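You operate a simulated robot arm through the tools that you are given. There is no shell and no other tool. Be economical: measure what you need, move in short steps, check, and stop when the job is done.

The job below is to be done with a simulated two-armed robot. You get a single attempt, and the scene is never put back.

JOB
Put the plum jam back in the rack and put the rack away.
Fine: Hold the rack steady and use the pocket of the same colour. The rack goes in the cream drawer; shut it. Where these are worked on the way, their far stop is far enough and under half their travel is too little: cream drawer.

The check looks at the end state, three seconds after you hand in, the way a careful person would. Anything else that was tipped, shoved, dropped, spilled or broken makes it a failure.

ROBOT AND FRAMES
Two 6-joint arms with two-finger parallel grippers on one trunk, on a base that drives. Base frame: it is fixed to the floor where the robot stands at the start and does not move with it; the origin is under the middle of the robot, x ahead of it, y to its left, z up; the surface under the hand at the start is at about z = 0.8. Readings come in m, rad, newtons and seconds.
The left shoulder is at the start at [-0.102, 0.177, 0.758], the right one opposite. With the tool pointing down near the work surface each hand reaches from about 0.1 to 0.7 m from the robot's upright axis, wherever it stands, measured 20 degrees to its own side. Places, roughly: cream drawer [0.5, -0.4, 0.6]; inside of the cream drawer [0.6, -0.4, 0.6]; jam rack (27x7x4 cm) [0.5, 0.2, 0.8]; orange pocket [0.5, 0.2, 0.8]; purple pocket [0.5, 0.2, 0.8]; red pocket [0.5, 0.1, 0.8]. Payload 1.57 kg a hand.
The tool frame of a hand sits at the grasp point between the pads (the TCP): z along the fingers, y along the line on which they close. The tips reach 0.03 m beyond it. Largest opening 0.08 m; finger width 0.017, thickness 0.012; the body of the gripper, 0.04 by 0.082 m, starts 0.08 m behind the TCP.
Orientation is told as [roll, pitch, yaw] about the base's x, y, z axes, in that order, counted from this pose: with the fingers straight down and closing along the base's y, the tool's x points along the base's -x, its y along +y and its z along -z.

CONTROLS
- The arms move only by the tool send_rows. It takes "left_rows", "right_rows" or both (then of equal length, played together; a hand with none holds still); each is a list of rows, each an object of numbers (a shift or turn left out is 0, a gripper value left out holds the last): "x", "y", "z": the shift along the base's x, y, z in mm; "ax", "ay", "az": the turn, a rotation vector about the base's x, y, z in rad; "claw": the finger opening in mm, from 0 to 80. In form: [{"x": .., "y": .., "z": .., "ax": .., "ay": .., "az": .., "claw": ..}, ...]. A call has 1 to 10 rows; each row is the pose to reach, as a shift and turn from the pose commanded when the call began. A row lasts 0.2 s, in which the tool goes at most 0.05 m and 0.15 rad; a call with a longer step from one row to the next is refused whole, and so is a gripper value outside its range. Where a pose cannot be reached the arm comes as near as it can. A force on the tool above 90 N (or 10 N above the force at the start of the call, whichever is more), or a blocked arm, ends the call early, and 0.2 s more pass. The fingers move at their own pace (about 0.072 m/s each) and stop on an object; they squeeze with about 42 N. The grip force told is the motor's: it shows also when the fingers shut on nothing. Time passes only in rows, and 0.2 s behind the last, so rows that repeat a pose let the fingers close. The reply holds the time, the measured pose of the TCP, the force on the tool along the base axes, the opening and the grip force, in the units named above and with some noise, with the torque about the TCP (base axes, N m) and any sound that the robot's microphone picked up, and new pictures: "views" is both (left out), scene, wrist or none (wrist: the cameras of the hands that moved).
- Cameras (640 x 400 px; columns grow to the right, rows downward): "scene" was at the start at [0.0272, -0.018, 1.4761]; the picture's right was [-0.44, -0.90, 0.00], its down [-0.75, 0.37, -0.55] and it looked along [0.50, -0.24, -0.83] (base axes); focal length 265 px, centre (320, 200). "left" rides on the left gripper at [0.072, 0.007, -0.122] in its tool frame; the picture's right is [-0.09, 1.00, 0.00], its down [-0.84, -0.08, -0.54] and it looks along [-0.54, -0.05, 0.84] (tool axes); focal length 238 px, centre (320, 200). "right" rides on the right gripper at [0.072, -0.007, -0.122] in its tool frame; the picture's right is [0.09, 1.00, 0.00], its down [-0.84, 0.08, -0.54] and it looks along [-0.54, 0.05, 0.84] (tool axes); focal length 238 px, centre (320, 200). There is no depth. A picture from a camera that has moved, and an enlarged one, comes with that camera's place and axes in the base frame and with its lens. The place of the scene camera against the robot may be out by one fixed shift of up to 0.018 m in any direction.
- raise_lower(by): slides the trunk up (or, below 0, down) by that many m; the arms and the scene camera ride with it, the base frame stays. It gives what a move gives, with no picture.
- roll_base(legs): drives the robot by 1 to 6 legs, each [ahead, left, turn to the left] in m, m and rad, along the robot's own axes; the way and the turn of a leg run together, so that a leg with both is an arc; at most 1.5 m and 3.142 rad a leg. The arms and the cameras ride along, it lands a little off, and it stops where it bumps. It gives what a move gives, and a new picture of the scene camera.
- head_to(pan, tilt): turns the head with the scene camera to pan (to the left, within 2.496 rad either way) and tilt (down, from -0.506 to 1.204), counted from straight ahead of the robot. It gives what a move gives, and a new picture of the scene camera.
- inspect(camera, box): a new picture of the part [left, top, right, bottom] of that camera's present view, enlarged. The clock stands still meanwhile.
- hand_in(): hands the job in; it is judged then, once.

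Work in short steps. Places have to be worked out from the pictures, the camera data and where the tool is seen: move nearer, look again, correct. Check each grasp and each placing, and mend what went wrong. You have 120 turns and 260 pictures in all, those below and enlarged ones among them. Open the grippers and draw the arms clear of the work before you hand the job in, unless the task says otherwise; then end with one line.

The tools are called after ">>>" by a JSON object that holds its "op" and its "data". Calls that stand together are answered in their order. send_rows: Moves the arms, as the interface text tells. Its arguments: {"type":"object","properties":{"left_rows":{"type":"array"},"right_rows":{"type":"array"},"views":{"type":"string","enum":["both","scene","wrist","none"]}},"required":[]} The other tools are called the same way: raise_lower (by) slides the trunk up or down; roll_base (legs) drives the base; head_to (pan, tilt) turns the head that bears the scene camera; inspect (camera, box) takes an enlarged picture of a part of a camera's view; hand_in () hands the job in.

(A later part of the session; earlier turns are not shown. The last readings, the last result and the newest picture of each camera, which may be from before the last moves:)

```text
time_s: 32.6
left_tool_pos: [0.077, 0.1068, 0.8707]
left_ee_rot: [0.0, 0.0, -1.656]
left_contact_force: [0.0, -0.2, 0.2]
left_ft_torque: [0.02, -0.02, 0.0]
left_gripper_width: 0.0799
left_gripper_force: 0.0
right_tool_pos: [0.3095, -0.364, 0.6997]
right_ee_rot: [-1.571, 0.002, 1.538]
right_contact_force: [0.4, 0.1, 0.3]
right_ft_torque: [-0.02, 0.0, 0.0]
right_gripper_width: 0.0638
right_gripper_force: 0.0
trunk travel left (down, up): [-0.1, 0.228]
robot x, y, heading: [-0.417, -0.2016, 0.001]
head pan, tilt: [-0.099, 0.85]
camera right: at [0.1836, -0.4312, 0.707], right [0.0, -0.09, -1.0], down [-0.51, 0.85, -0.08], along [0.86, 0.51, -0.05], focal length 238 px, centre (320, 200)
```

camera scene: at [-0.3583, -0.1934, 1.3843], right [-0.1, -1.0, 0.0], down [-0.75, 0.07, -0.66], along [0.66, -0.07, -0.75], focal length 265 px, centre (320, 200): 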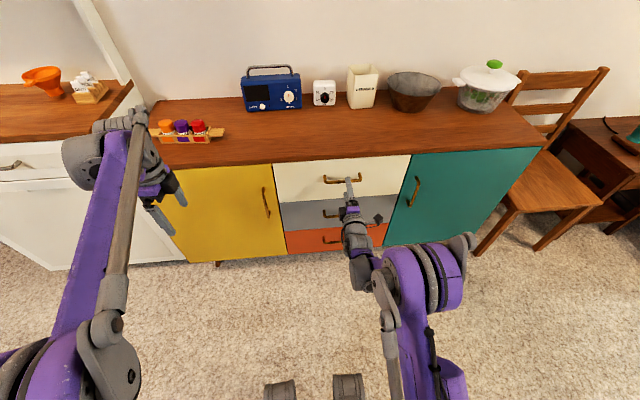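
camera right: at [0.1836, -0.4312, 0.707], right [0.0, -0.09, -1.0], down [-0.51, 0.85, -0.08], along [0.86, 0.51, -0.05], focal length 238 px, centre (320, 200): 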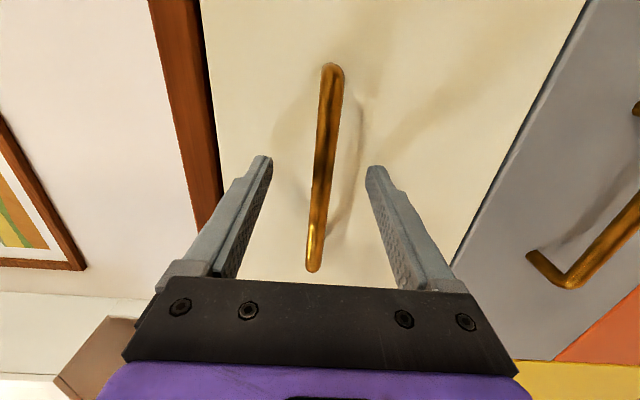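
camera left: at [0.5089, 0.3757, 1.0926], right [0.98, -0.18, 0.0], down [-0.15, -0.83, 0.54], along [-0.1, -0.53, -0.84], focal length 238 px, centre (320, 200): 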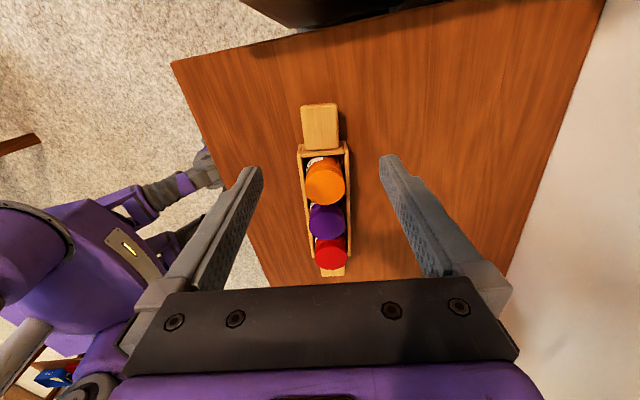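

The bar looks to be about level with the fingertips. I'll advance another 18 mm and close on it.

>>> {"op": "send_rows", "data": {"right_rows": [{"x": 6}, {"x": 12}, {"x": 18}, {"x": 18, "claw": 0}, {"x": 18}, {"x": 18}, {"x": 18}], "views": "wrist"}}

```text
time_s: 33.5
left_tool_pos: [0.0736, 0.1068, 0.8731]
left_ee_rot: [0.004, 0.001, -1.656]
left_contact_force: [-0.2, -0.5, -0.5]
left_ft_torque: [0.01, 0.03, -0.03]
left_gripper_width: 0.08
left_gripper_force: 0.0
right_tool_pos: [0.3176, -0.3659, 0.7001]
right_ee_rot: [-1.57, 0.002, 1.537]
right_contact_force: [-36.9, 1.5, -1.0]
right_ft_torque: [0.0, -0.43, 0.32]
right_gripper_width: 0.0579
right_gripper_force: 14.3
trunk travel left (down, up): [-0.1, 0.228]
robot x, y, heading: [-0.4224, -0.1998, -0.005]
head pan, tilt: [-0.099, 0.85]
stopped in row 4 (right hand): the force on the tool passed its limit at 97 N (the readings are from after the stop); the commanded pose is now the measured one
camera right: at [0.1918, -0.4313, 0.7073], right [0.0, -0.09, -1.0], down [-0.51, 0.85, -0.08], along [0.86, 0.51, -0.05], focal length 238 px, centre (320, 200)
```

right: 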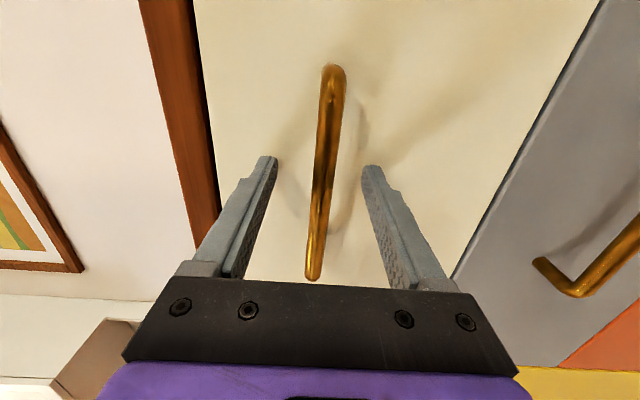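

The fingertips touched the drawer front at x≈0.348, so the bar is already between the fingers. I'll back off 5 mm and close.

>>> {"op": "send_rows", "data": {"right_rows": [{"x": -5, "claw": 50}, {"x": -5, "claw": 0}, {"x": -5}, {"x": -5}, {"x": -5}], "views": "wrist"}}

```text
time_s: 34.7
left_tool_pos: [0.0754, 0.108, 0.8718]
left_ee_rot: [0.002, 0.001, -1.655]
left_contact_force: [-0.2, 0.1, -0.8]
left_ft_torque: [0.04, 0.0, -0.01]
left_gripper_width: 0.0801
left_gripper_force: 0.0
right_tool_pos: [0.316, -0.3635, 0.6991]
right_ee_rot: [-1.567, 0.002, 1.538]
right_contact_force: [3.5, 0.4, 14.4]
right_ft_torque: [0.05, 0.06, -0.01]
right_gripper_width: 0.0119
right_gripper_force: 28.8
trunk travel left (down, up): [-0.1, 0.228]
robot x, y, heading: [-0.4198, -0.1997, -0.008]
head pan, tilt: [-0.099, 0.85]
camera right: at [0.1905, -0.4309, 0.7067], right [0.0, -0.09, -1.0], down [-0.51, 0.85, -0.08], along [0.86, 0.51, -0.05], focal length 238 px, centre (320, 200)
```

right: 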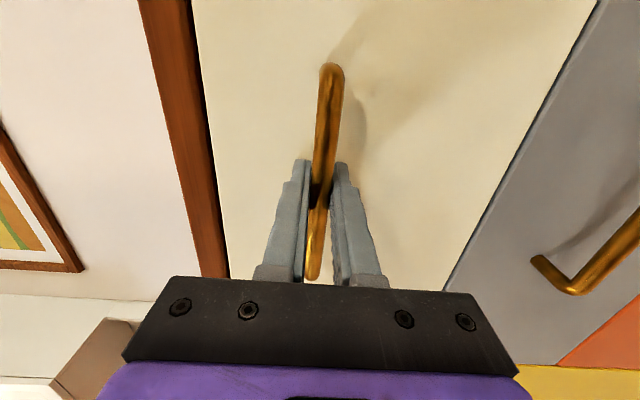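

The bar is gripped at 12 mm. I'll pull the drawer straight out in steps.

>>> {"op": "send_rows", "data": {"right_rows": [{"x": -5, "z": 1}, {"x": -20, "z": 1}, {"x": -40, "z": 1}, {"x": -60, "z": 1}, {"x": -80, "z": 1}, {"x": -100, "z": 1}, {"x": -120, "z": 1}]}}

```text
time_s: 36.3
left_tool_pos: [0.0757, 0.1068, 0.8721]
left_ee_rot: [0.001, -0.001, -1.657]
left_contact_force: [-0.1, 0.2, -0.3]
left_ft_torque: [0.0, 0.0, 0.01]
left_gripper_width: 0.08
left_gripper_force: 0.1
right_tool_pos: [0.1959, -0.3632, 0.6997]
right_ee_rot: [-1.565, 0.003, 1.54]
right_contact_force: [-1.1, 1.1, 4.3]
right_ft_torque: [0.04, 0.06, 0.07]
right_gripper_width: 0.0115
right_gripper_force: 29.1
trunk travel left (down, up): [-0.1, 0.228]
robot x, y, heading: [-0.4218, -0.1963, 0.002]
head pan, tilt: [-0.099, 0.85]
camera scene: at [-0.3605, -0.1932, 1.3842], right [-0.1, -0.99, 0.0], down [-0.75, 0.08, -0.66], along [0.66, -0.07, -0.75], focal length 265 px, centre (320, 200)
camera right: at [0.0705, -0.4309, 0.7071], right [-0.01, -0.09, -1.0], down [-0.52, 0.85, -0.08], along [0.86, 0.51, -0.05], focal length 238 px, centre (320, 200)
```

scene: 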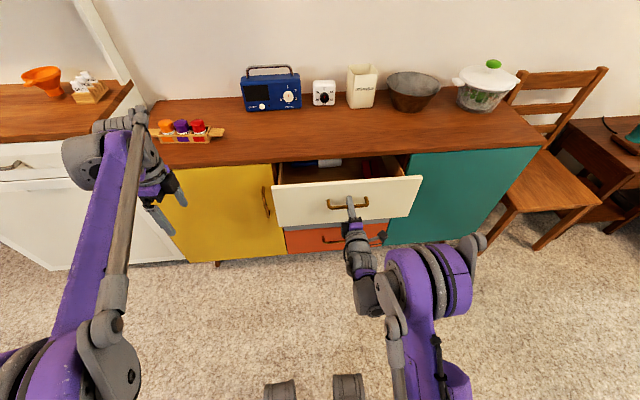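
right: 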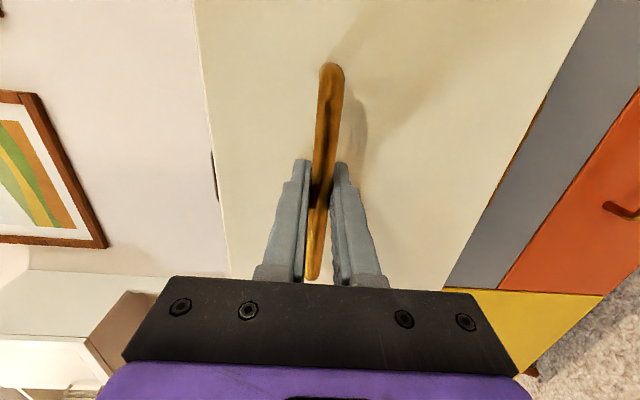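

The drawer slides easily, and there are things inside to avoid. I'll pull further, toward its stop.

>>> {"op": "send_rows", "data": {"right_rows": [{"x": -20}, {"x": -40}, {"x": -60}, {"x": -80}, {"x": -100}, {"x": -120}, {"x": -140}]}}

```text
time_s: 37.9
left_tool_pos: [0.0783, 0.1061, 0.8708]
left_ee_rot: [-0.003, 0.004, -1.657]
left_contact_force: [0.1, -0.7, 0.1]
left_ft_torque: [0.0, 0.0, -0.01]
left_gripper_width: 0.0798
left_gripper_force: 0.1
right_tool_pos: [0.0813, -0.3633, 0.6994]
right_ee_rot: [-1.53, -0.002, 1.55]
right_contact_force: [-1.5, -6.4, -58.2]
right_ft_torque: [-0.08, -0.19, -0.55]
right_gripper_width: 0.0119
right_gripper_force: 28.2
right hand out of reach, approached as far as the arm can: row 6, 7
trunk travel left (down, up): [-0.1, 0.228]
robot x, y, heading: [-0.4166, -0.1998, -0.004]
head pan, tilt: [-0.099, 0.85]
stopped in row 7 (right hand): the force on the tool passed its limit at 106 N (the readings are from after the stop); the commanded pose is now the measured one
camera scene: at [-0.3574, -0.1954, 1.3838], right [-0.1, -0.99, 0.0], down [-0.75, 0.08, -0.66], along [0.66, -0.07, -0.75], focal length 265 px, centre (320, 200)
camera right: at [-0.0421, -0.4321, 0.7113], right [-0.05, -0.09, -1.0], down [-0.53, 0.85, -0.05], along [0.85, 0.52, -0.08], focal length 238 px, centre (320, 200)
```

scene: 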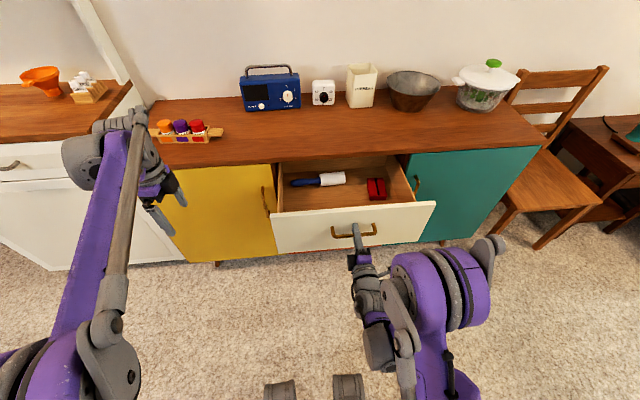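
right: 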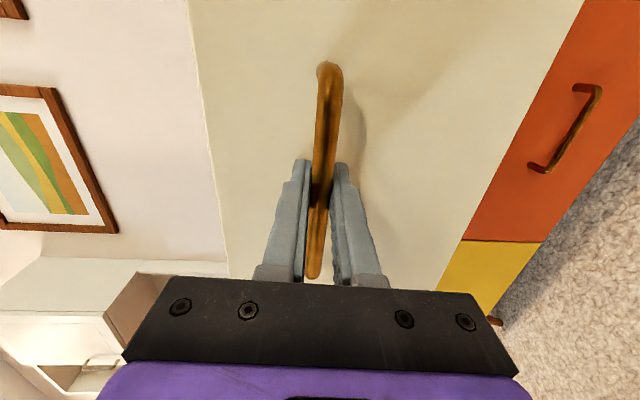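

The drawer is out about 0.235 m, and the arm is folded to its limit. I'll open the fingers, back the base up 0.17 m with the fingers leaving the bar straight, and re-grip to pull to the stop.

>>> {"op": "send_rows", "data": {"right_rows": [{"claw": 60}, {}, {}, {}], "views": "wrist"}}

```text
time_s: 38.9
left_tool_pos: [0.0765, 0.1052, 0.871]
left_ee_rot: [0.001, 0.0, -1.658]
left_contact_force: [0.1, 0.5, 0.8]
left_ft_torque: [-0.01, 0.04, -0.04]
left_gripper_width: 0.0799
left_gripper_force: 0.0
right_tool_pos: [0.0805, -0.3618, 0.7033]
right_ee_rot: [-1.54, 0.0, 1.547]
right_contact_force: [-0.3, -0.2, -0.4]
right_ft_torque: [0.04, 0.0, -0.01]
right_gripper_width: 0.0601
right_gripper_force: 0.0
trunk travel left (down, up): [-0.1, 0.228]
robot x, y, heading: [-0.4224, -0.196, -0.004]
head pan, tilt: [-0.099, 0.85]
camera right: at [-0.0442, -0.4306, 0.7151], right [-0.03, -0.09, -1.0], down [-0.52, 0.85, -0.06], along [0.85, 0.52, -0.07], focal length 238 px, centre (320, 200)
```

right: 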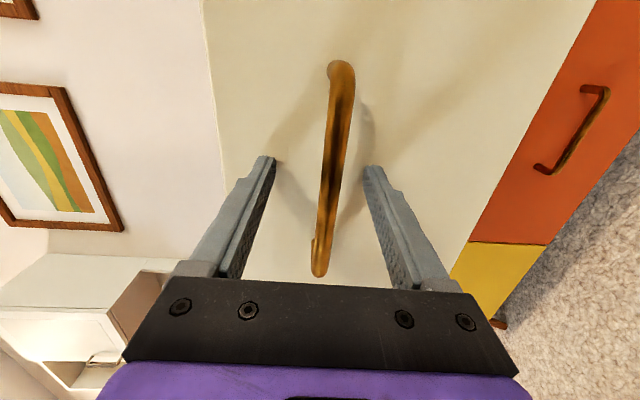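

The fingers are free around the bar, so I'll back up the base.

>>> {"op": "roll_base", "data": {"legs": [[-0.17, 0, 0]]}}

```text
time_s: 40.3
left_tool_pos: [-0.0931, 0.1063, 0.8719]
left_ee_rot: [0.003, 0.0, -1.661]
left_contact_force: [0.0, -1.2, -0.3]
left_ft_torque: [-0.04, -0.05, 0.01]
left_gripper_width: 0.0801
left_gripper_force: 0.1
right_tool_pos: [-0.0893, -0.3629, 0.7038]
right_ee_rot: [-1.543, -0.001, 1.545]
right_contact_force: [0.2, 0.1, -0.1]
right_ft_torque: [0.01, 0.0, -0.03]
right_gripper_width: 0.0598
right_gripper_force: 0.2
trunk travel left (down, up): [-0.1, 0.228]
robot x, y, heading: [-0.5884, -0.1991, -0.002]
head pan, tilt: [-0.099, 0.85]
camera scene: at [-0.5294, -0.1932, 1.3843], right [-0.1, -0.99, 0.0], down [-0.75, 0.08, -0.66], along [0.66, -0.07, -0.75], focal length 265 px, centre (320, 200)
```

scene: 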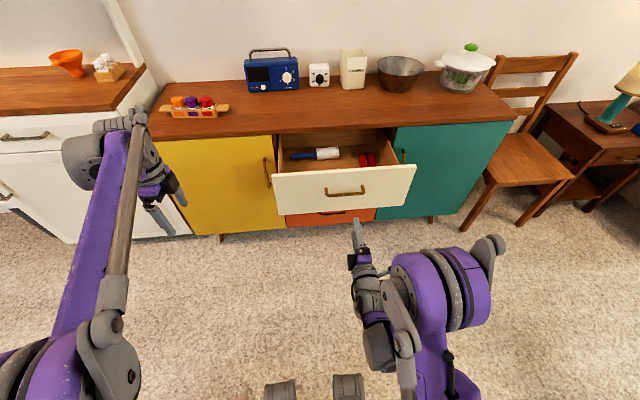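

I'll bring the fingers forward again around the bar and close on it.

>>> {"op": "send_rows", "data": {"right_rows": [{"x": 45, "z": -2, "ay": -0.02}, {"x": 90, "z": -4, "ay": -0.03}, {"x": 130, "z": -4, "ay": -0.03}, {"x": 155, "z": -4, "ay": -0.03}, {"x": 167, "z": -4, "ay": -0.03}, {"x": 167, "z": -4, "ay": -0.03, "claw": 0}, {"x": 167, "z": -4, "ay": -0.03}, {"x": 167, "z": -4, "ay": -0.03}, {"x": 167, "z": -4, "ay": -0.03}], "views": "wrist"}}

```text
time_s: 42.3
left_tool_pos: [-0.0916, 0.1049, 0.871]
left_ee_rot: [-0.003, -0.001, -1.66]
left_contact_force: [-0.5, 0.8, -0.6]
left_ft_torque: [-0.04, -0.01, 0.01]
left_gripper_width: 0.0801
left_gripper_force: 0.1
right_tool_pos: [0.0786, -0.363, 0.6989]
right_ee_rot: [-1.57, -0.002, 1.541]
right_contact_force: [-0.2, -0.9, -12.6]
right_ft_torque: [-0.07, -0.03, 0.07]
right_gripper_width: 0.0116
right_gripper_force: 29.3
trunk travel left (down, up): [-0.1, 0.228]
robot x, y, heading: [-0.5923, -0.1958, -0.009]
head pan, tilt: [-0.099, 0.85]
camera right: at [-0.0463, -0.4307, 0.7066], right [0.0, -0.09, -1.0], down [-0.52, 0.85, -0.07], along [0.86, 0.51, -0.05], focal length 238 px, centre (320, 200)
```

right: 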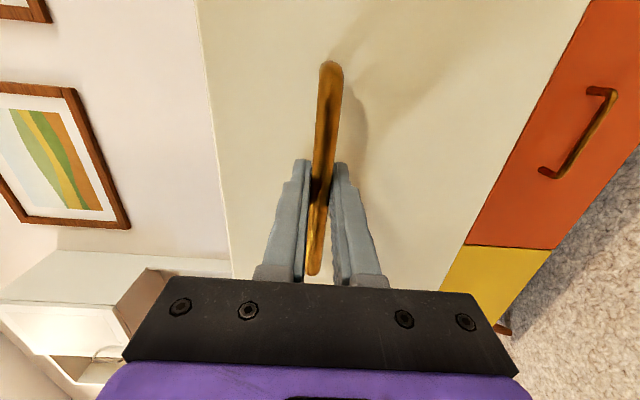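

The bar is gripped again. I'll pull gently to find the far stop.

>>> {"op": "send_rows", "data": {"right_rows": [{"x": -15}, {"x": -30}, {"x": -45}, {"x": -60}, {"x": -75}, {"x": -90}, {"x": -105}]}}

```text
time_s: 43.9
left_tool_pos: [-0.0894, 0.1066, 0.8711]
left_ee_rot: [-0.001, -0.002, -1.658]
left_contact_force: [0.9, 0.0, -0.9]
left_ft_torque: [-0.01, -0.01, -0.02]
left_gripper_width: 0.0796
left_gripper_force: 0.2
right_tool_pos: [-0.0253, -0.3625, 0.6993]
right_ee_rot: [-1.568, -0.003, 1.544]
right_contact_force: [22.5, 0.6, -11.9]
right_ft_torque: [-0.35, 0.32, -0.05]
right_gripper_width: 0.0119
right_gripper_force: 29.4
trunk travel left (down, up): [-0.1, 0.228]
robot x, y, heading: [-0.5915, -0.2015, -0.004]
head pan, tilt: [-0.099, 0.85]
camera scene: at [-0.5254, -0.1933, 1.3841], right [-0.1, -0.99, 0.0], down [-0.75, 0.08, -0.66], along [0.65, -0.07, -0.75], focal length 265 px, centre (320, 200)
camera right: at [-0.1507, -0.4303, 0.7067], right [-0.01, -0.09, -1.0], down [-0.52, 0.85, -0.07], along [0.85, 0.52, -0.05], focal length 238 px, centre (320, 200)
```

scene: 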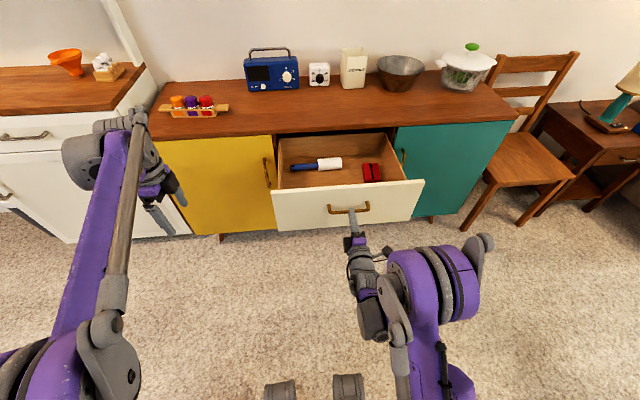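
right: 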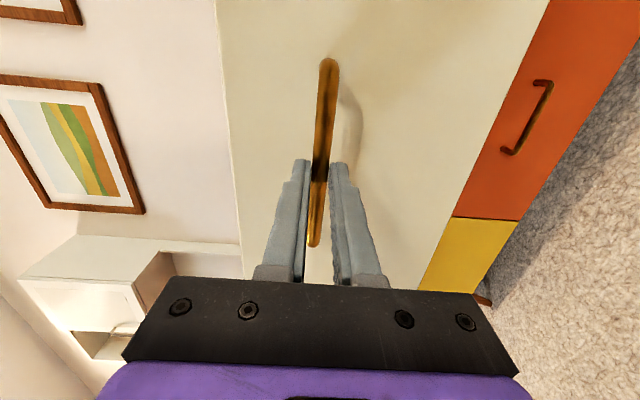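

The pulling force rose, so the drawer is at its far stop, about 0.33 m out. I'll release, draw the hand back and look into the drawer.

>>> {"op": "send_rows", "data": {"right_rows": [{"claw": 60}, {}, {}, {"x": -25}, {"x": -50}, {"x": -60}]}}

>>> {"op": "inspect", "data": {"camera": "scene", "box": [260, 110, 440, 240]}}

```text
time_s: 45.3
left_tool_pos: [-0.0925, 0.106, 0.8714]
left_ee_rot: [-0.001, 0.0, -1.659]
left_contact_force: [-0.1, 0.4, -0.1]
left_ft_torque: [0.04, 0.03, 0.0]
left_gripper_width: 0.0803
left_gripper_force: 0.0
right_tool_pos: [-0.0829, -0.363, 0.7037]
right_ee_rot: [-1.57, -0.002, 1.544]
right_contact_force: [0.2, -0.1, 0.3]
right_ft_torque: [-0.03, -0.01, -0.04]
right_gripper_width: 0.06
right_gripper_force: 0.0
right hand out of reach, approached as far as the arm can: row 6
trunk travel left (down, up): [-0.1, 0.228]
robot x, y, heading: [-0.588, -0.199, -0.004]
head pan, tilt: [-0.099, 0.85]
camera scene: at [-0.5287, -0.1931, 1.3843], right [-0.1, -0.99, 0.0], down [-0.75, 0.08, -0.66], along [0.66, -0.07, -0.75], focal length 265 px, centre (320, 200)
camera right: at [-0.2074, -0.4306, 0.7113], right [0.0, -0.09, -1.0], down [-0.52, 0.85, -0.07], along [0.85, 0.52, -0.05], focal length 238 px, centre (320, 200)
```

scene: 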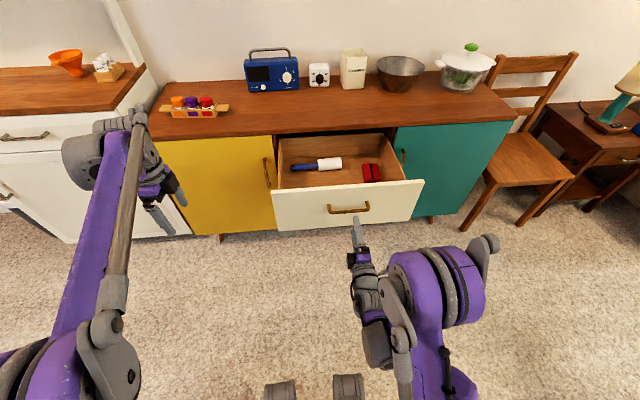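
right: 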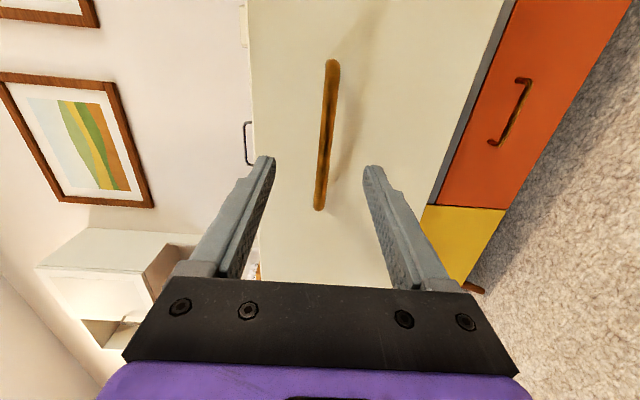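

```text
3.08 times, centred on (350, 175) of scene
camera zoom: at [-0.5287, -0.1931, 1.3843], right [-0.1, -0.99, 0.0], down [-0.75, 0.08, -0.66], along [0.66, -0.07, -0.75], focal length 814 px, centre (228, 277)
```

zoom: 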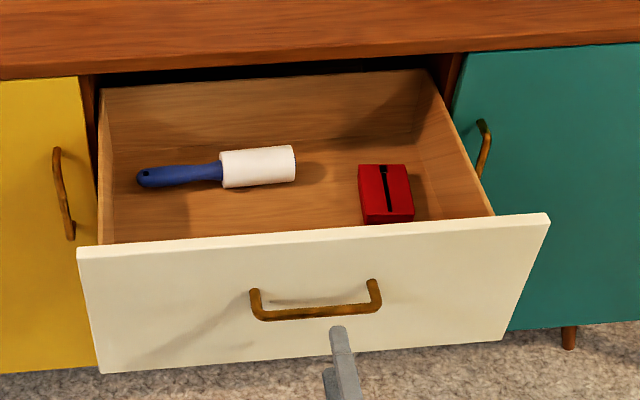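

The drawer is open about 0.32 m. A lint roller sits at x≈0.3 and a red box from x≈0.2 at y≈-0.49. The front strip, x from 0.05 to 0.19, is free for the rack. I'll raise the trunk and bring the right hand back to pointing down.

>>> {"op": "raise_lower", "data": {"by": 0.1}}

>>> {"op": "send_rows", "data": {"right_rows": [{"z": 25}, {"z": 50, "ay": 0.15}, {"z": 75, "ay": 0.3}, {"z": 100, "ay": 0.45}, {"z": 120, "ay": 0.6}, {"z": 140, "ay": 0.75}, {"z": 160, "ay": 0.9, "x": 5}, {"z": 175, "ay": 1.05, "x": 15}, {"z": 190, "ay": 1.2, "x": 25, "y": 10}, {"z": 200, "ay": 1.35, "x": 40, "y": 20}], "views": "scene"}}

```text
time_s: 46.6
left_tool_pos: [-0.0926, 0.1054, 0.9712]
left_ee_rot: [0.001, 0.001, -1.658]
left_contact_force: [-0.1, 0.7, 0.1]
left_ft_torque: [-0.02, 0.0, -0.02]
left_gripper_width: 0.0801
left_gripper_force: 0.1
right_tool_pos: [-0.0778, -0.3624, 0.8238]
right_ee_rot: [-1.603, -0.003, 1.543]
right_contact_force: [-0.2, -0.7, -0.2]
right_ft_torque: [-0.01, 0.01, 0.0]
right_gripper_width: 0.0603
right_gripper_force: 0.0
trunk travel left (down, up): [-0.2, 0.128]
robot x, y, heading: [-0.588, -0.1998, -0.004]
head pan, tilt: [-0.099, 0.85]
```

```text
time_s: 48.8
left_tool_pos: [-0.0912, 0.1058, 0.9716]
left_ee_rot: [-0.001, 0.0, -1.659]
left_contact_force: [0.7, 0.4, 0.9]
left_ft_torque: [-0.04, 0.04, -0.03]
left_gripper_width: 0.0802
left_gripper_force: 0.1
right_tool_pos: [-0.0363, -0.3418, 1.0234]
right_ee_rot: [-0.248, 0.026, 1.563]
right_contact_force: [-0.2, 0.4, 0.2]
right_ft_torque: [0.0, 0.05, 0.02]
right_gripper_width: 0.0602
right_gripper_force: 0.1
right hand out of reach, approached as far as the arm can: row 3, 4
trunk travel left (down, up): [-0.2, 0.128]
robot x, y, heading: [-0.5867, -0.1975, -0.001]
head pan, tilt: [-0.099, 0.85]
camera scene: at [-0.5457, -0.1929, 1.4861], right [-0.1, -0.99, 0.0], down [-0.75, 0.08, -0.66], along [0.66, -0.07, -0.75], focal length 265 px, centre (320, 200)
```

scene: 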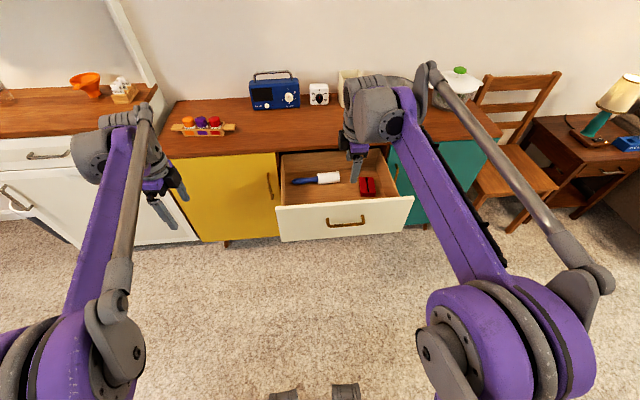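

The right hand is nearly down again. I'll level it, set the rack yaw, and space both hands as needed for the two handles.

>>> {"op": "send_rows", "data": {"right_rows": [{"ay": 0.12, "ax": 0.013, "x": 8, "y": 7, "z": -5, "claw": 80}, {"ay": 0.248, "ax": 0.026, "x": 16, "y": 14, "z": -10}, {"ay": 0.248, "ax": 0.026, "az": -0.085, "x": 24, "y": 21, "z": -20}, {"ay": 0.248, "ax": 0.026, "az": -0.085, "x": 32, "y": 28, "z": -30}, {"ay": 0.248, "ax": 0.026, "az": -0.085, "x": 43, "y": 35, "z": -40}, {"ay": 0.248, "ax": 0.026, "az": -0.085, "x": 43, "y": 35, "z": -50}], "left_rows": [{"x": 20, "y": -32}, {"x": 40, "y": -64}, {"x": 60, "y": -96}, {"x": 80, "y": -128}, {"x": 100, "y": -160}, {"x": 118, "y": -191}], "views": "scene"}}

>>> {"op": "inspect", "data": {"camera": "right", "box": [0, 0, 640, 400]}}

```text
time_s: 50.2
left_tool_pos: [0.0256, -0.0869, 0.9713]
left_ee_rot: [0.001, 0.0, -1.66]
left_contact_force: [0.3, -0.5, 0.2]
left_ft_torque: [0.01, 0.06, 0.0]
left_gripper_width: 0.0801
left_gripper_force: 0.1
right_tool_pos: [0.0065, -0.3081, 0.9722]
right_ee_rot: [-0.003, 0.014, 1.483]
right_contact_force: [0.8, 0.0, -0.8]
right_ft_torque: [0.02, 0.0, -0.01]
right_gripper_width: 0.0797
right_gripper_force: 0.0
trunk travel left (down, up): [-0.2, 0.128]
robot x, y, heading: [-0.5913, -0.1969, -0.007]
head pan, tilt: [-0.099, 0.85]
camera scene: at [-0.5465, -0.1938, 1.4861], right [-0.1, -0.99, 0.0], down [-0.75, 0.08, -0.66], along [0.66, -0.07, -0.75], focal length 265 px, centre (320, 200)
```

scene: 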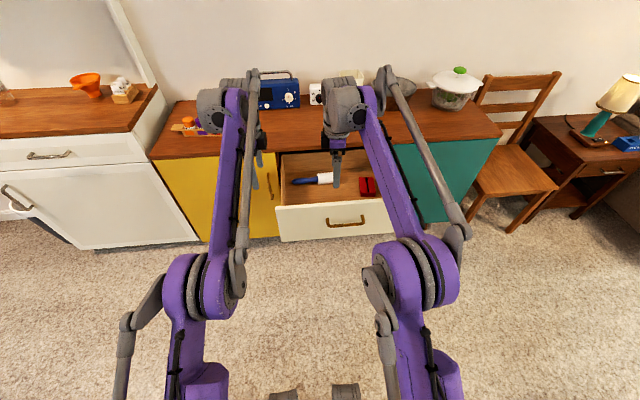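

```text
1.00 times, centred on (320, 200) of right (not enlarged: the box is as wide or as high as the picture)
camera zoom: at [0.006, -0.3785, 1.0961], right [-1.0, 0.0, 0.0], down [0.0, 0.85, 0.53], along [0.0, 0.53, -0.85], focal length 238 px, centre (320, 200)
```

zoom: 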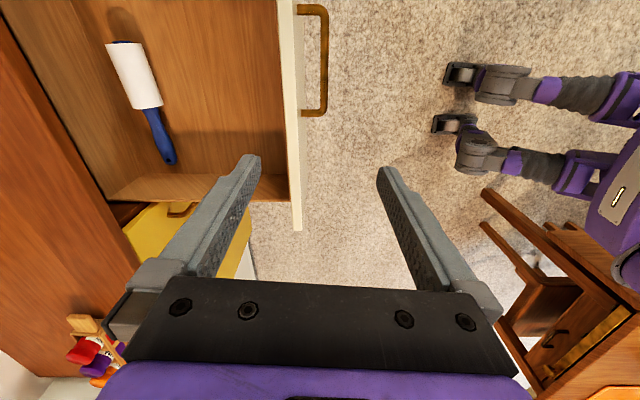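

Hand spacing matches the rack handles, and the right camera shows the drawer's front strip is clear (x≈0.05–0.2). I'll drive left, then ahead, to the rack.

>>> {"op": "roll_base", "data": {"legs": [[0, 0.388, 0], [0.47, 0, 0]]}}

>>> {"op": "inspect", "data": {"camera": "right", "box": [0, 0, 640, 400]}}

>>> {"op": "inspect", "data": {"camera": "left", "box": [0, 0, 640, 400]}}

```text
time_s: 52.5
left_tool_pos: [0.0268, 0.0983, 0.9716]
left_ee_rot: [-0.003, 0.008, -1.646]
left_contact_force: [-0.2, -0.1, -1.1]
left_ft_torque: [-0.02, -0.01, 0.01]
left_gripper_width: 0.0797
left_gripper_force: 0.1
right_tool_pos: [0.0103, -0.1255, 0.9732]
right_ee_rot: [-0.001, 0.005, 1.494]
right_contact_force: [0.0, -0.1, 0.5]
right_ft_torque: [-0.02, 0.01, -0.01]
right_gripper_width: 0.08
right_gripper_force: 0.1
trunk travel left (down, up): [-0.2, 0.128]
robot x, y, heading: [-0.5891, -0.0166, 0.01]
head pan, tilt: [-0.099, 0.85]
stopped in leg 1: the robot was blocked; the commanded pose is now the measured one
camera scene: at [-0.5445, -0.0205, 1.4865], right [-0.09, -1.0, 0.0], down [-0.75, 0.07, -0.66], along [0.66, -0.06, -0.75], focal length 265 px, centre (320, 200)
```

scene: 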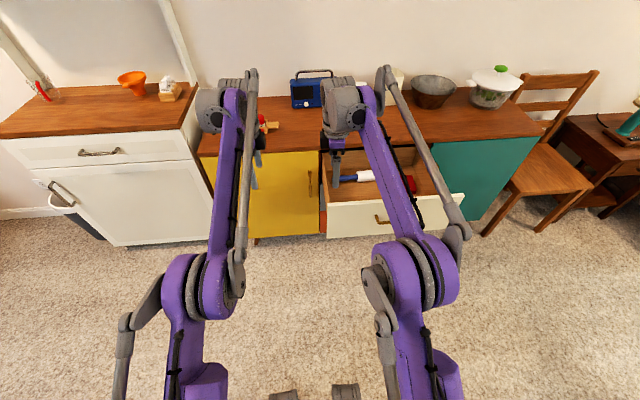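

```text
1.00 times, centred on (320, 200) of right (not enlarged: the box is as wide or as high as the picture)
camera zoom: at [0.0097, -0.1961, 1.0959], right [-1.0, -0.02, 0.0], down [-0.01, 0.84, 0.54], along [-0.01, 0.54, -0.84], focal length 238 px, centre (320, 200)
```

zoom: 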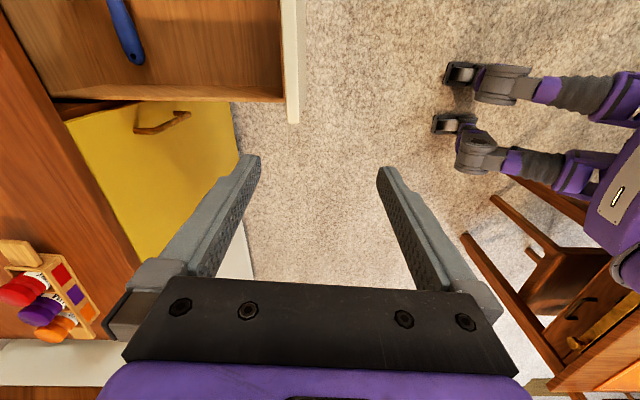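

```text
1.00 times, centred on (320, 200) of left (not enlarged: the box is as wide or as high as the picture)
camera zoom: at [0.0394, 0.1683, 1.0938], right [0.99, -0.17, 0.0], down [-0.14, -0.83, 0.54], along [-0.09, -0.53, -0.84], focal length 238 px, centre (320, 200)
```

zoom: 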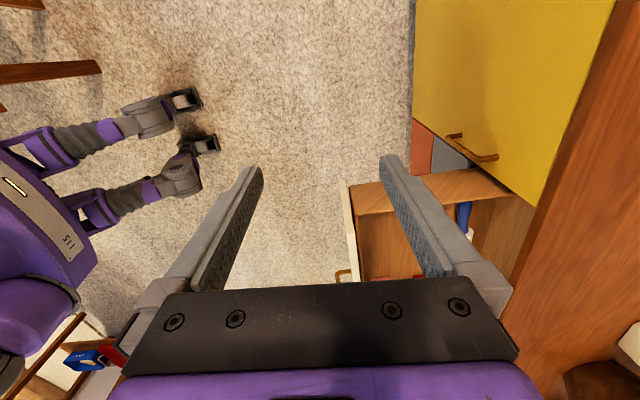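

The robot was blocked on its left-rear side. I'll look there to see what it touched.

>>> {"op": "head_to", "data": {"pan": 1.75, "tilt": 0.95}}

```text
time_s: 54.4
left_tool_pos: [0.0273, 0.0957, 0.9729]
left_ee_rot: [-0.002, 0.008, -1.647]
left_contact_force: [0.4, -0.6, 0.4]
left_ft_torque: [0.01, -0.02, 0.0]
left_gripper_width: 0.08
left_gripper_force: 0.0
right_tool_pos: [0.0088, -0.1274, 0.9712]
right_ee_rot: [-0.003, 0.004, 1.493]
right_contact_force: [0.1, 0.7, -0.4]
right_ft_torque: [0.04, -0.02, 0.02]
right_gripper_width: 0.08
right_gripper_force: 0.1
trunk travel left (down, up): [-0.2, 0.128]
robot x, y, heading: [-0.5868, -0.0206, 0.003]
head pan, tilt: [1.751, 0.949]
camera scene: at [-0.6362, 0.056, 1.4791], right [0.98, 0.18, 0.0], down [0.15, -0.8, -0.59], along [-0.11, 0.58, -0.81], focal length 265 px, centre (320, 200)
```

scene: 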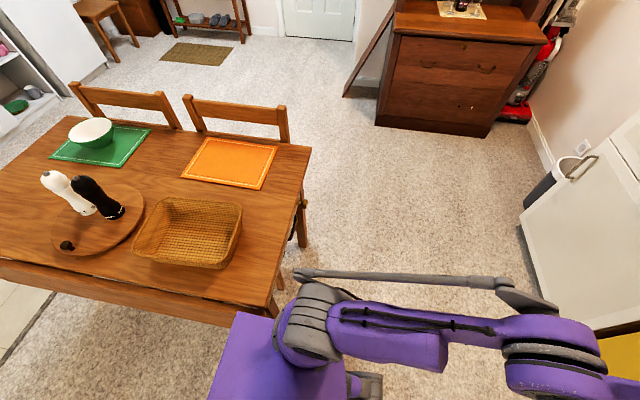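

The base touched the dining table's near corner (around x -0.8, y 0.2); nothing there moved or tipped. I'll ease right, go ahead to clear the table, then go left and ahead.

>>> {"op": "roll_base", "data": {"legs": [[0, -0.03, 0], [0.21, 0, 0], [0, 0.24, 0]]}}

```text
time_s: 58.9
left_tool_pos: [0.2334, 0.3156, 0.9726]
left_ee_rot: [-0.001, 0.002, -1.645]
left_contact_force: [-0.3, 0.4, 1.1]
left_ft_torque: [-0.04, -0.01, 0.03]
left_gripper_width: 0.08
left_gripper_force: 0.1
right_tool_pos: [0.2164, 0.092, 0.9722]
right_ee_rot: [-0.003, 0.011, 1.493]
right_contact_force: [-0.4, -1.4, 0.7]
right_ft_torque: [-0.03, -0.03, -0.01]
right_gripper_width: 0.0798
right_gripper_force: 0.0
trunk travel left (down, up): [-0.2, 0.128]
robot x, y, heading: [-0.3785, 0.1934, 0.006]
head pan, tilt: [1.751, 0.949]
camera scene: at [-0.4298, 0.278, 1.4786], right [0.98, 0.19, 0.0], down [0.15, -0.8, -0.58], along [-0.11, 0.57, -0.81], focal length 265 px, centre (320, 200)
```

scene: 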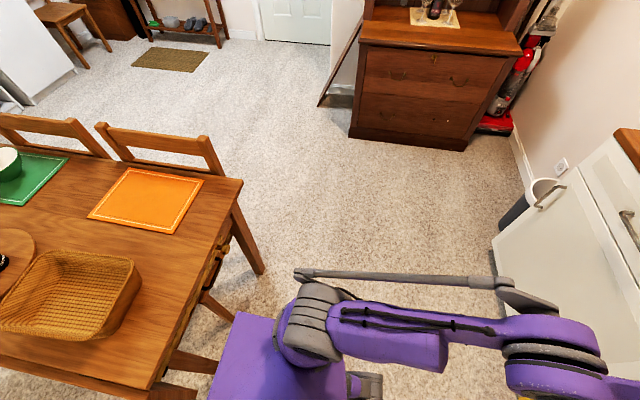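

Clear now. I'll go ahead 0.258 m to the rack, with a small correction to the right.

>>> {"op": "roll_base", "data": {"legs": [[0.258, -0.012, -0.01]]}}

>>> {"op": "head_to", "data": {"pan": 0.0, "tilt": 0.85}}

>>> {"op": "inspect", "data": {"camera": "right", "box": [0, 0, 640, 400]}}

>>> {"op": "inspect", "data": {"camera": "left", "box": [0, 0, 640, 400]}}

```text
time_s: 60.7
left_tool_pos: [0.4876, 0.2982, 0.9714]
left_ee_rot: [-0.001, 0.001, -1.655]
left_contact_force: [-0.5, -0.7, -0.3]
left_ft_torque: [0.0, -0.01, -0.02]
left_gripper_width: 0.0801
left_gripper_force: 0.0
right_tool_pos: [0.4687, 0.0757, 0.9728]
right_ee_rot: [-0.004, 0.01, 1.485]
right_contact_force: [-0.1, -0.5, 0.1]
right_ft_torque: [-0.04, -0.01, 0.02]
right_gripper_width: 0.0801
right_gripper_force: 0.0
trunk travel left (down, up): [-0.2, 0.128]
robot x, y, heading: [-0.1278, 0.1878, -0.001]
head pan, tilt: [1.751, 0.949]
camera scene: at [-0.1754, 0.2667, 1.4786], right [0.98, 0.18, 0.0], down [0.14, -0.8, -0.58], along [-0.1, 0.57, -0.81], focal length 265 px, centre (320, 200)
```

scene: 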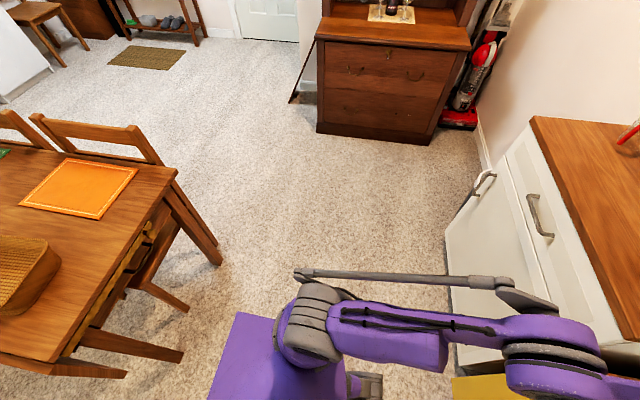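

```text
time_s: 62.5
left_tool_pos: [0.4868, 0.2988, 0.9716]
left_ee_rot: [0.0, 0.002, -1.654]
left_contact_force: [0.3, -0.1, 0.3]
left_ft_torque: [0.03, 0.03, -0.01]
left_gripper_width: 0.0799
left_gripper_force: 0.1
right_tool_pos: [0.4689, 0.0749, 0.9725]
right_ee_rot: [-0.002, 0.01, 1.487]
right_contact_force: [-0.2, 0.2, -0.5]
right_ft_torque: [0.02, -0.05, -0.04]
right_gripper_width: 0.0798
right_gripper_force: 0.1
trunk travel left (down, up): [-0.2, 0.128]
robot x, y, heading: [-0.1267, 0.1831, -0.004]
head pan, tilt: [0.0, 0.85]
camera scene: at [-0.085, 0.1951, 1.4861], right [0.0, -1.0, 0.0], down [-0.75, 0.0, -0.66], along [0.66, 0.0, -0.75], focal length 265 px, centre (320, 200)
```

scene: 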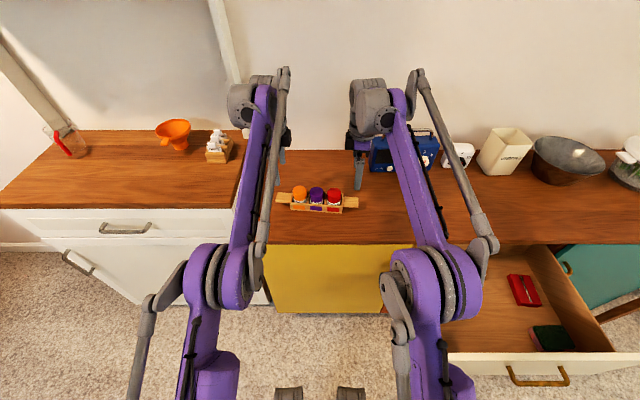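

```text
1.00 times, centred on (320, 200) of right (not enlarged: the box is as wide or as high as the picture)
camera zoom: at [0.4675, 0.005, 1.0967], right [-1.0, -0.01, 0.0], down [-0.01, 0.85, 0.53], along [0.0, 0.53, -0.85], focal length 238 px, centre (320, 200)
```

zoom: 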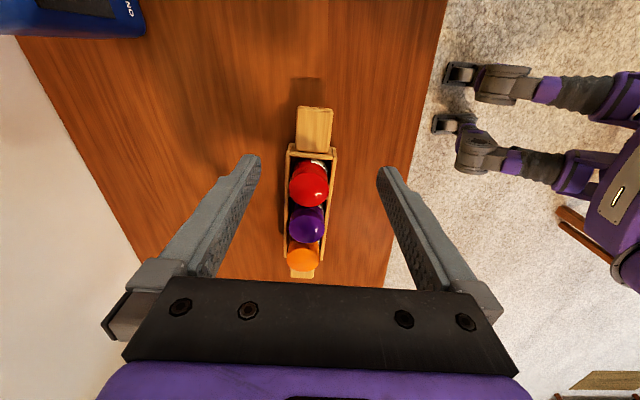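

```text
1.00 times, centred on (320, 200) of left (not enlarged: the box is as wide or as high as the picture)
camera zoom: at [0.5004, 0.369, 1.0928], right [0.98, -0.17, 0.0], down [-0.15, -0.83, 0.54], along [-0.09, -0.53, -0.84], focal length 238 px, centre (320, 200)
```

zoom: 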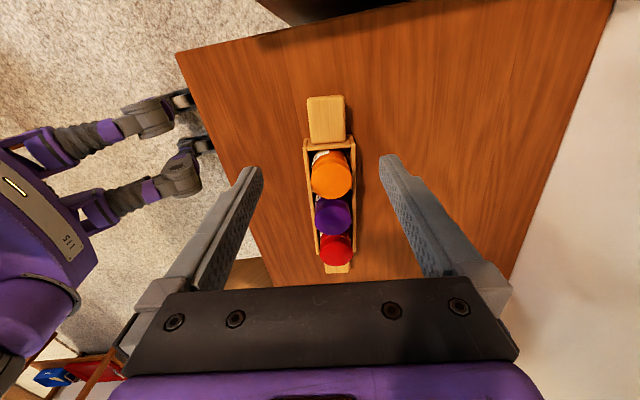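

There is another object, a green sponge, in the drawer's front right corner. I'll zoom to map it before choosing where the rack goes.

>>> {"op": "inspect", "data": {"camera": "scene", "box": [440, 230, 640, 390]}}

```text
2.50 times, centred on (540, 310) of scene
camera zoom: at [-0.085, 0.1951, 1.4861], right [0.0, -1.0, 0.0], down [-0.75, 0.0, -0.66], along [0.66, 0.0, -0.75], focal length 662 px, centre (-230, -75)
```

zoom: 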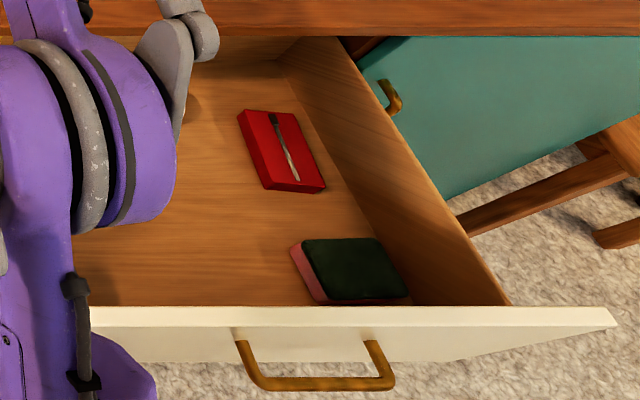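

The sponge takes x≈0.07–0.155, y≤-0.43, and the red box x≥0.22, y≤-0.445. The roller starts at x≥0.285. The rack fits in the free area if set slanted by about 0.5 rad around [0.185, -0.288], which I can do by turning the base. I'll lower both hands onto the handles now.

>>> {"op": "send_rows", "data": {"right_rows": [{"x": 6, "y": 3, "z": -40}, {"x": 6, "y": 4, "z": -80}, {"x": 6, "y": 4, "z": -108}, {"x": 6, "y": 4, "z": -124}, {"x": 6, "y": 4, "z": -132}], "left_rows": [{"x": 8, "y": 5, "z": -40}, {"x": 8, "y": 6, "z": -80}, {"x": 8, "y": 6, "z": -108}, {"x": 8, "y": 6, "z": -124}, {"x": 8, "y": 6, "z": -131}]}}

```text
time_s: 63.7
left_tool_pos: [0.4956, 0.3039, 0.8395]
left_ee_rot: [-0.001, 0.002, -1.654]
left_contact_force: [-0.7, -0.9, 1.2]
left_ft_torque: [0.02, 0.0, 0.0]
left_gripper_width: 0.08
left_gripper_force: 0.1
right_tool_pos: [0.4731, 0.0798, 0.8411]
right_ee_rot: [-0.004, 0.01, 1.485]
right_contact_force: [-0.4, 0.2, -0.2]
right_ft_torque: [0.0, 0.0, -0.03]
right_gripper_width: 0.08
right_gripper_force: 0.1
trunk travel left (down, up): [-0.2, 0.128]
robot x, y, heading: [-0.1306, 0.1798, -0.003]
head pan, tilt: [0.0, 0.85]
camera scene: at [-0.0849, 0.195, 1.4861], right [0.0, -1.0, 0.0], down [-0.75, 0.0, -0.66], along [0.66, 0.0, -0.75], focal length 265 px, centre (320, 200)
camera right: at [0.473, 0.0091, 0.964], right [-1.0, -0.01, 0.0], down [-0.01, 0.85, 0.53], along [0.0, 0.53, -0.85], focal length 238 px, centre (320, 200)
camera left: at [0.5084, 0.3748, 0.9614], right [0.98, -0.17, 0.0], down [-0.15, -0.83, 0.54], along [-0.09, -0.53, -0.84], focal length 238 px, centre (320, 200)
```

scene: 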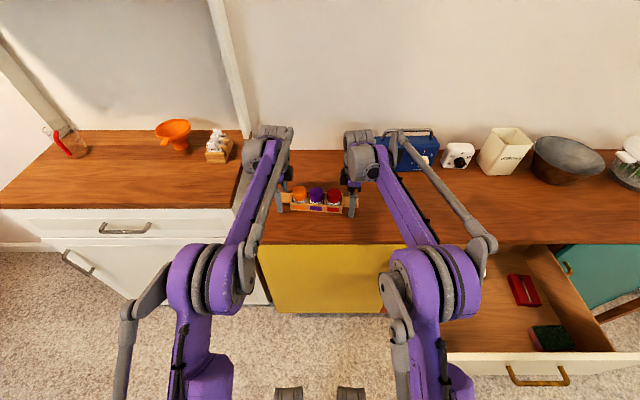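
right: 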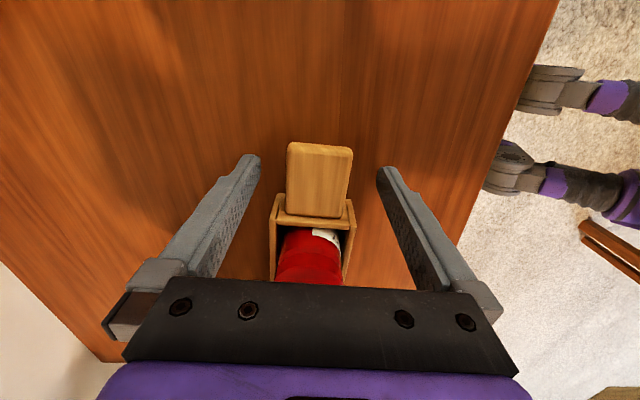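
left: 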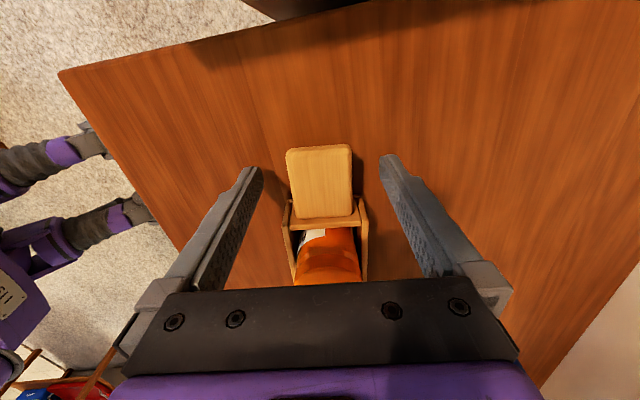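

Both handles are centred between the fingers. I'll close both hands and lift 30 mm together.

>>> {"op": "send_rows", "data": {"right_rows": [{"claw": 0}, {}, {}, {}, {"z": 10}, {"z": 20}, {"z": 30}], "left_rows": [{"claw": 0}, {}, {}, {}, {"z": 10}, {"z": 20}, {"z": 30}]}}

```text
time_s: 65.3
left_tool_pos: [0.495, 0.304, 0.8718]
left_ee_rot: [-0.001, 0.001, -1.653]
left_contact_force: [-0.7, 0.0, 3.8]
left_ft_torque: [-0.59, -0.01, -0.04]
left_gripper_width: 0.0392
left_gripper_force: 41.7
right_tool_pos: [0.4748, 0.079, 0.8721]
right_ee_rot: [-0.004, 0.011, 1.485]
right_contact_force: [0.4, 0.8, -8.7]
right_ft_torque: [-0.74, 0.09, -0.04]
right_gripper_width: 0.039
right_gripper_force: 42.4
trunk travel left (down, up): [-0.2, 0.128]
robot x, y, heading: [-0.1293, 0.1844, -0.003]
head pan, tilt: [0.0, 0.85]
camera scene: at [-0.0847, 0.195, 1.4861], right [0.0, -1.0, 0.0], down [-0.75, 0.0, -0.66], along [0.66, 0.0, -0.75], focal length 265 px, centre (320, 200)
camera right: at [0.4737, 0.009, 0.9947], right [-1.0, -0.01, 0.0], down [-0.01, 0.85, 0.53], along [0.0, 0.53, -0.85], focal length 238 px, centre (320, 200)
camera left: at [0.5085, 0.3748, 0.9918], right [0.98, -0.17, 0.0], down [-0.15, -0.83, 0.54], along [-0.09, -0.53, -0.84], focal length 238 px, centre (320, 200)
```

scene: 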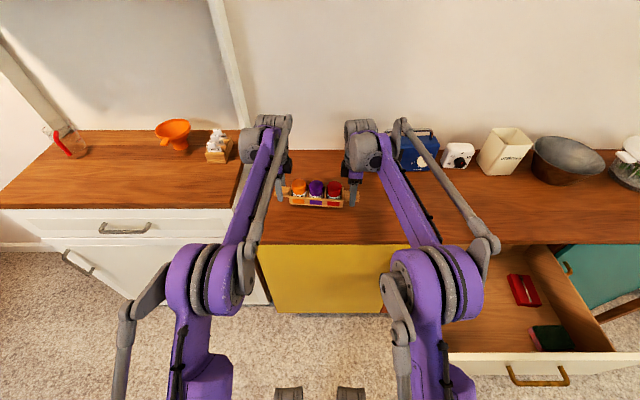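
right: 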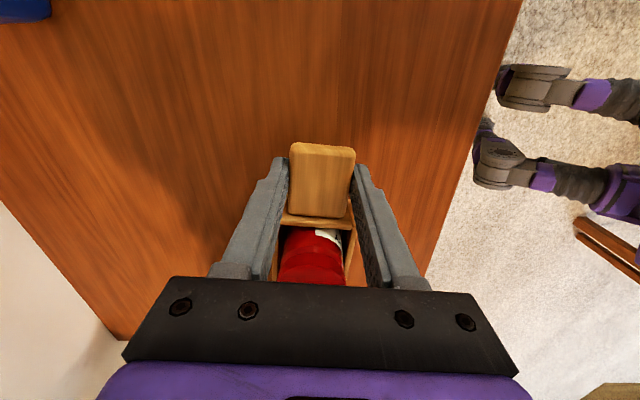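
left: 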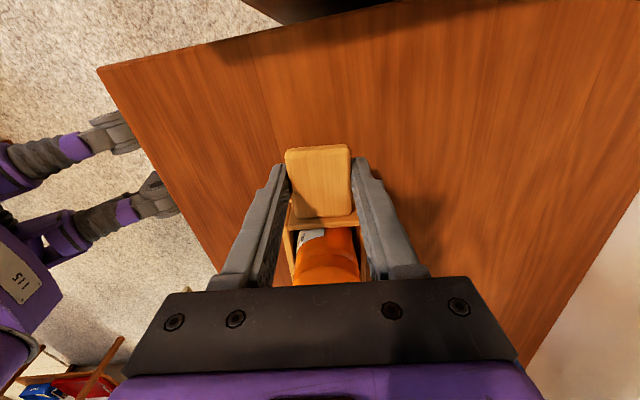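

The rack is up level, with a firm 39 mm grip on both ends. I'll raise the trunk a bit more, then drive back, right and turn to bring the rack slanted over the drawer.

>>> {"op": "raise_lower", "data": {"by": 0.06}}

>>> {"op": "roll_base", "data": {"legs": [[-0.245, 0, 0], [0, -0.218, 0], [0, 0, -0.44]]}}

>>> {"op": "inspect", "data": {"camera": "right", "box": [0, 0, 640, 400]}}

>>> {"op": "inspect", "data": {"camera": "left", "box": [0, 0, 640, 400]}}

```text
time_s: 66.3
left_tool_pos: [0.4938, 0.3043, 0.9299]
left_ee_rot: [0.0, 0.002, -1.654]
left_contact_force: [-1.8, -1.8, 0.5]
left_ft_torque: [-0.38, 0.04, -0.27]
left_gripper_width: 0.0391
left_gripper_force: 41.5
right_tool_pos: [0.4741, 0.08, 0.9305]
right_ee_rot: [-0.003, 0.01, 1.487]
right_contact_force: [2.1, 1.3, -5.1]
right_ft_torque: [-0.27, -0.02, -0.11]
right_gripper_width: 0.0392
right_gripper_force: 42.3
trunk travel left (down, up): [-0.26, 0.068]
robot x, y, heading: [-0.1273, 0.1813, -0.004]
head pan, tilt: [0.0, 0.85]
```

```text
time_s: 71.5
left_tool_pos: [0.2439, -0.1882, 0.9295]
left_ee_rot: [-0.001, 0.0, -2.092]
left_contact_force: [-3.6, -2.8, -1.0]
left_ft_torque: [-0.19, 0.09, -0.24]
left_gripper_width: 0.0391
left_gripper_force: 42.2
right_tool_pos: [0.1279, -0.3844, 0.931]
right_ee_rot: [-0.003, 0.009, 1.048]
right_contact_force: [4.2, 3.7, -3.9]
right_ft_torque: [-0.06, -0.01, -0.22]
right_gripper_width: 0.0396
right_gripper_force: 42.2
trunk travel left (down, up): [-0.26, 0.068]
robot x, y, heading: [-0.3739, -0.0362, -0.438]
head pan, tilt: [0.0, 0.85]
camera scene: at [-0.3358, -0.0393, 1.5462], right [-0.43, -0.91, 0.0], down [-0.68, 0.32, -0.66], along [0.6, -0.28, -0.75], focal length 265 px, centre (320, 200)
```

scene: 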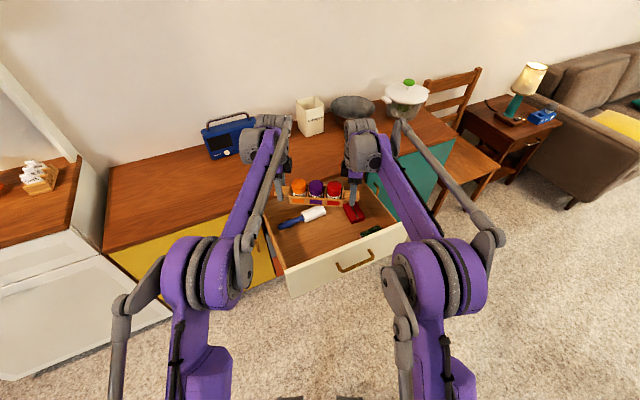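

```text
1.00 times, centred on (320, 200) of right (not enlarged: the box is as wide or as high as the picture)
camera zoom: at [0.0981, -0.4478, 1.0545], right [-0.91, 0.42, 0.0], down [0.35, 0.77, 0.53], along [0.22, 0.48, -0.85], focal length 238 px, centre (320, 200)
```

zoom: 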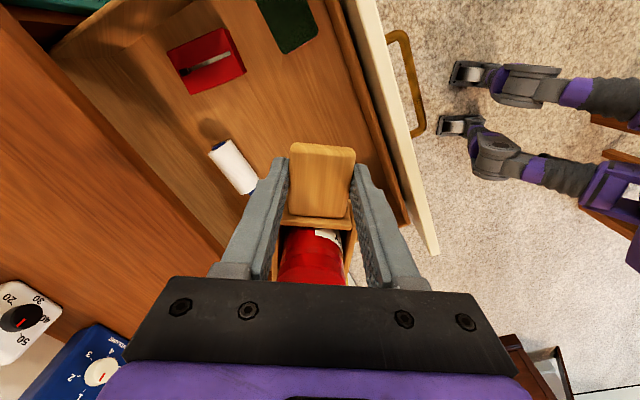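

```text
1.00 times, centred on (320, 200) of left (not enlarged: the box is as wide or as high as the picture)
camera zoom: at [0.2852, -0.1305, 1.0516], right [0.82, -0.58, 0.0], down [-0.48, -0.69, 0.54], along [-0.31, -0.44, -0.84], focal length 238 px, centre (320, 200)
```

zoom: 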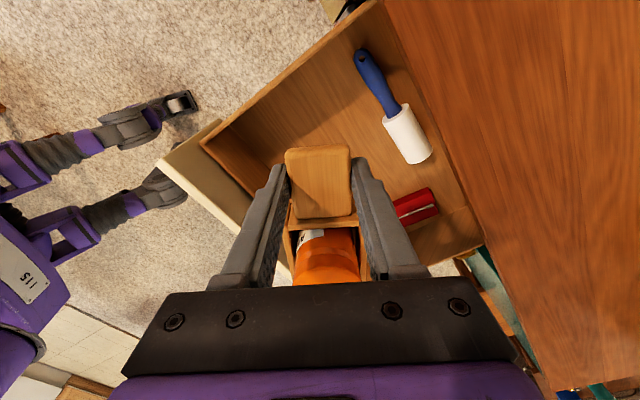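

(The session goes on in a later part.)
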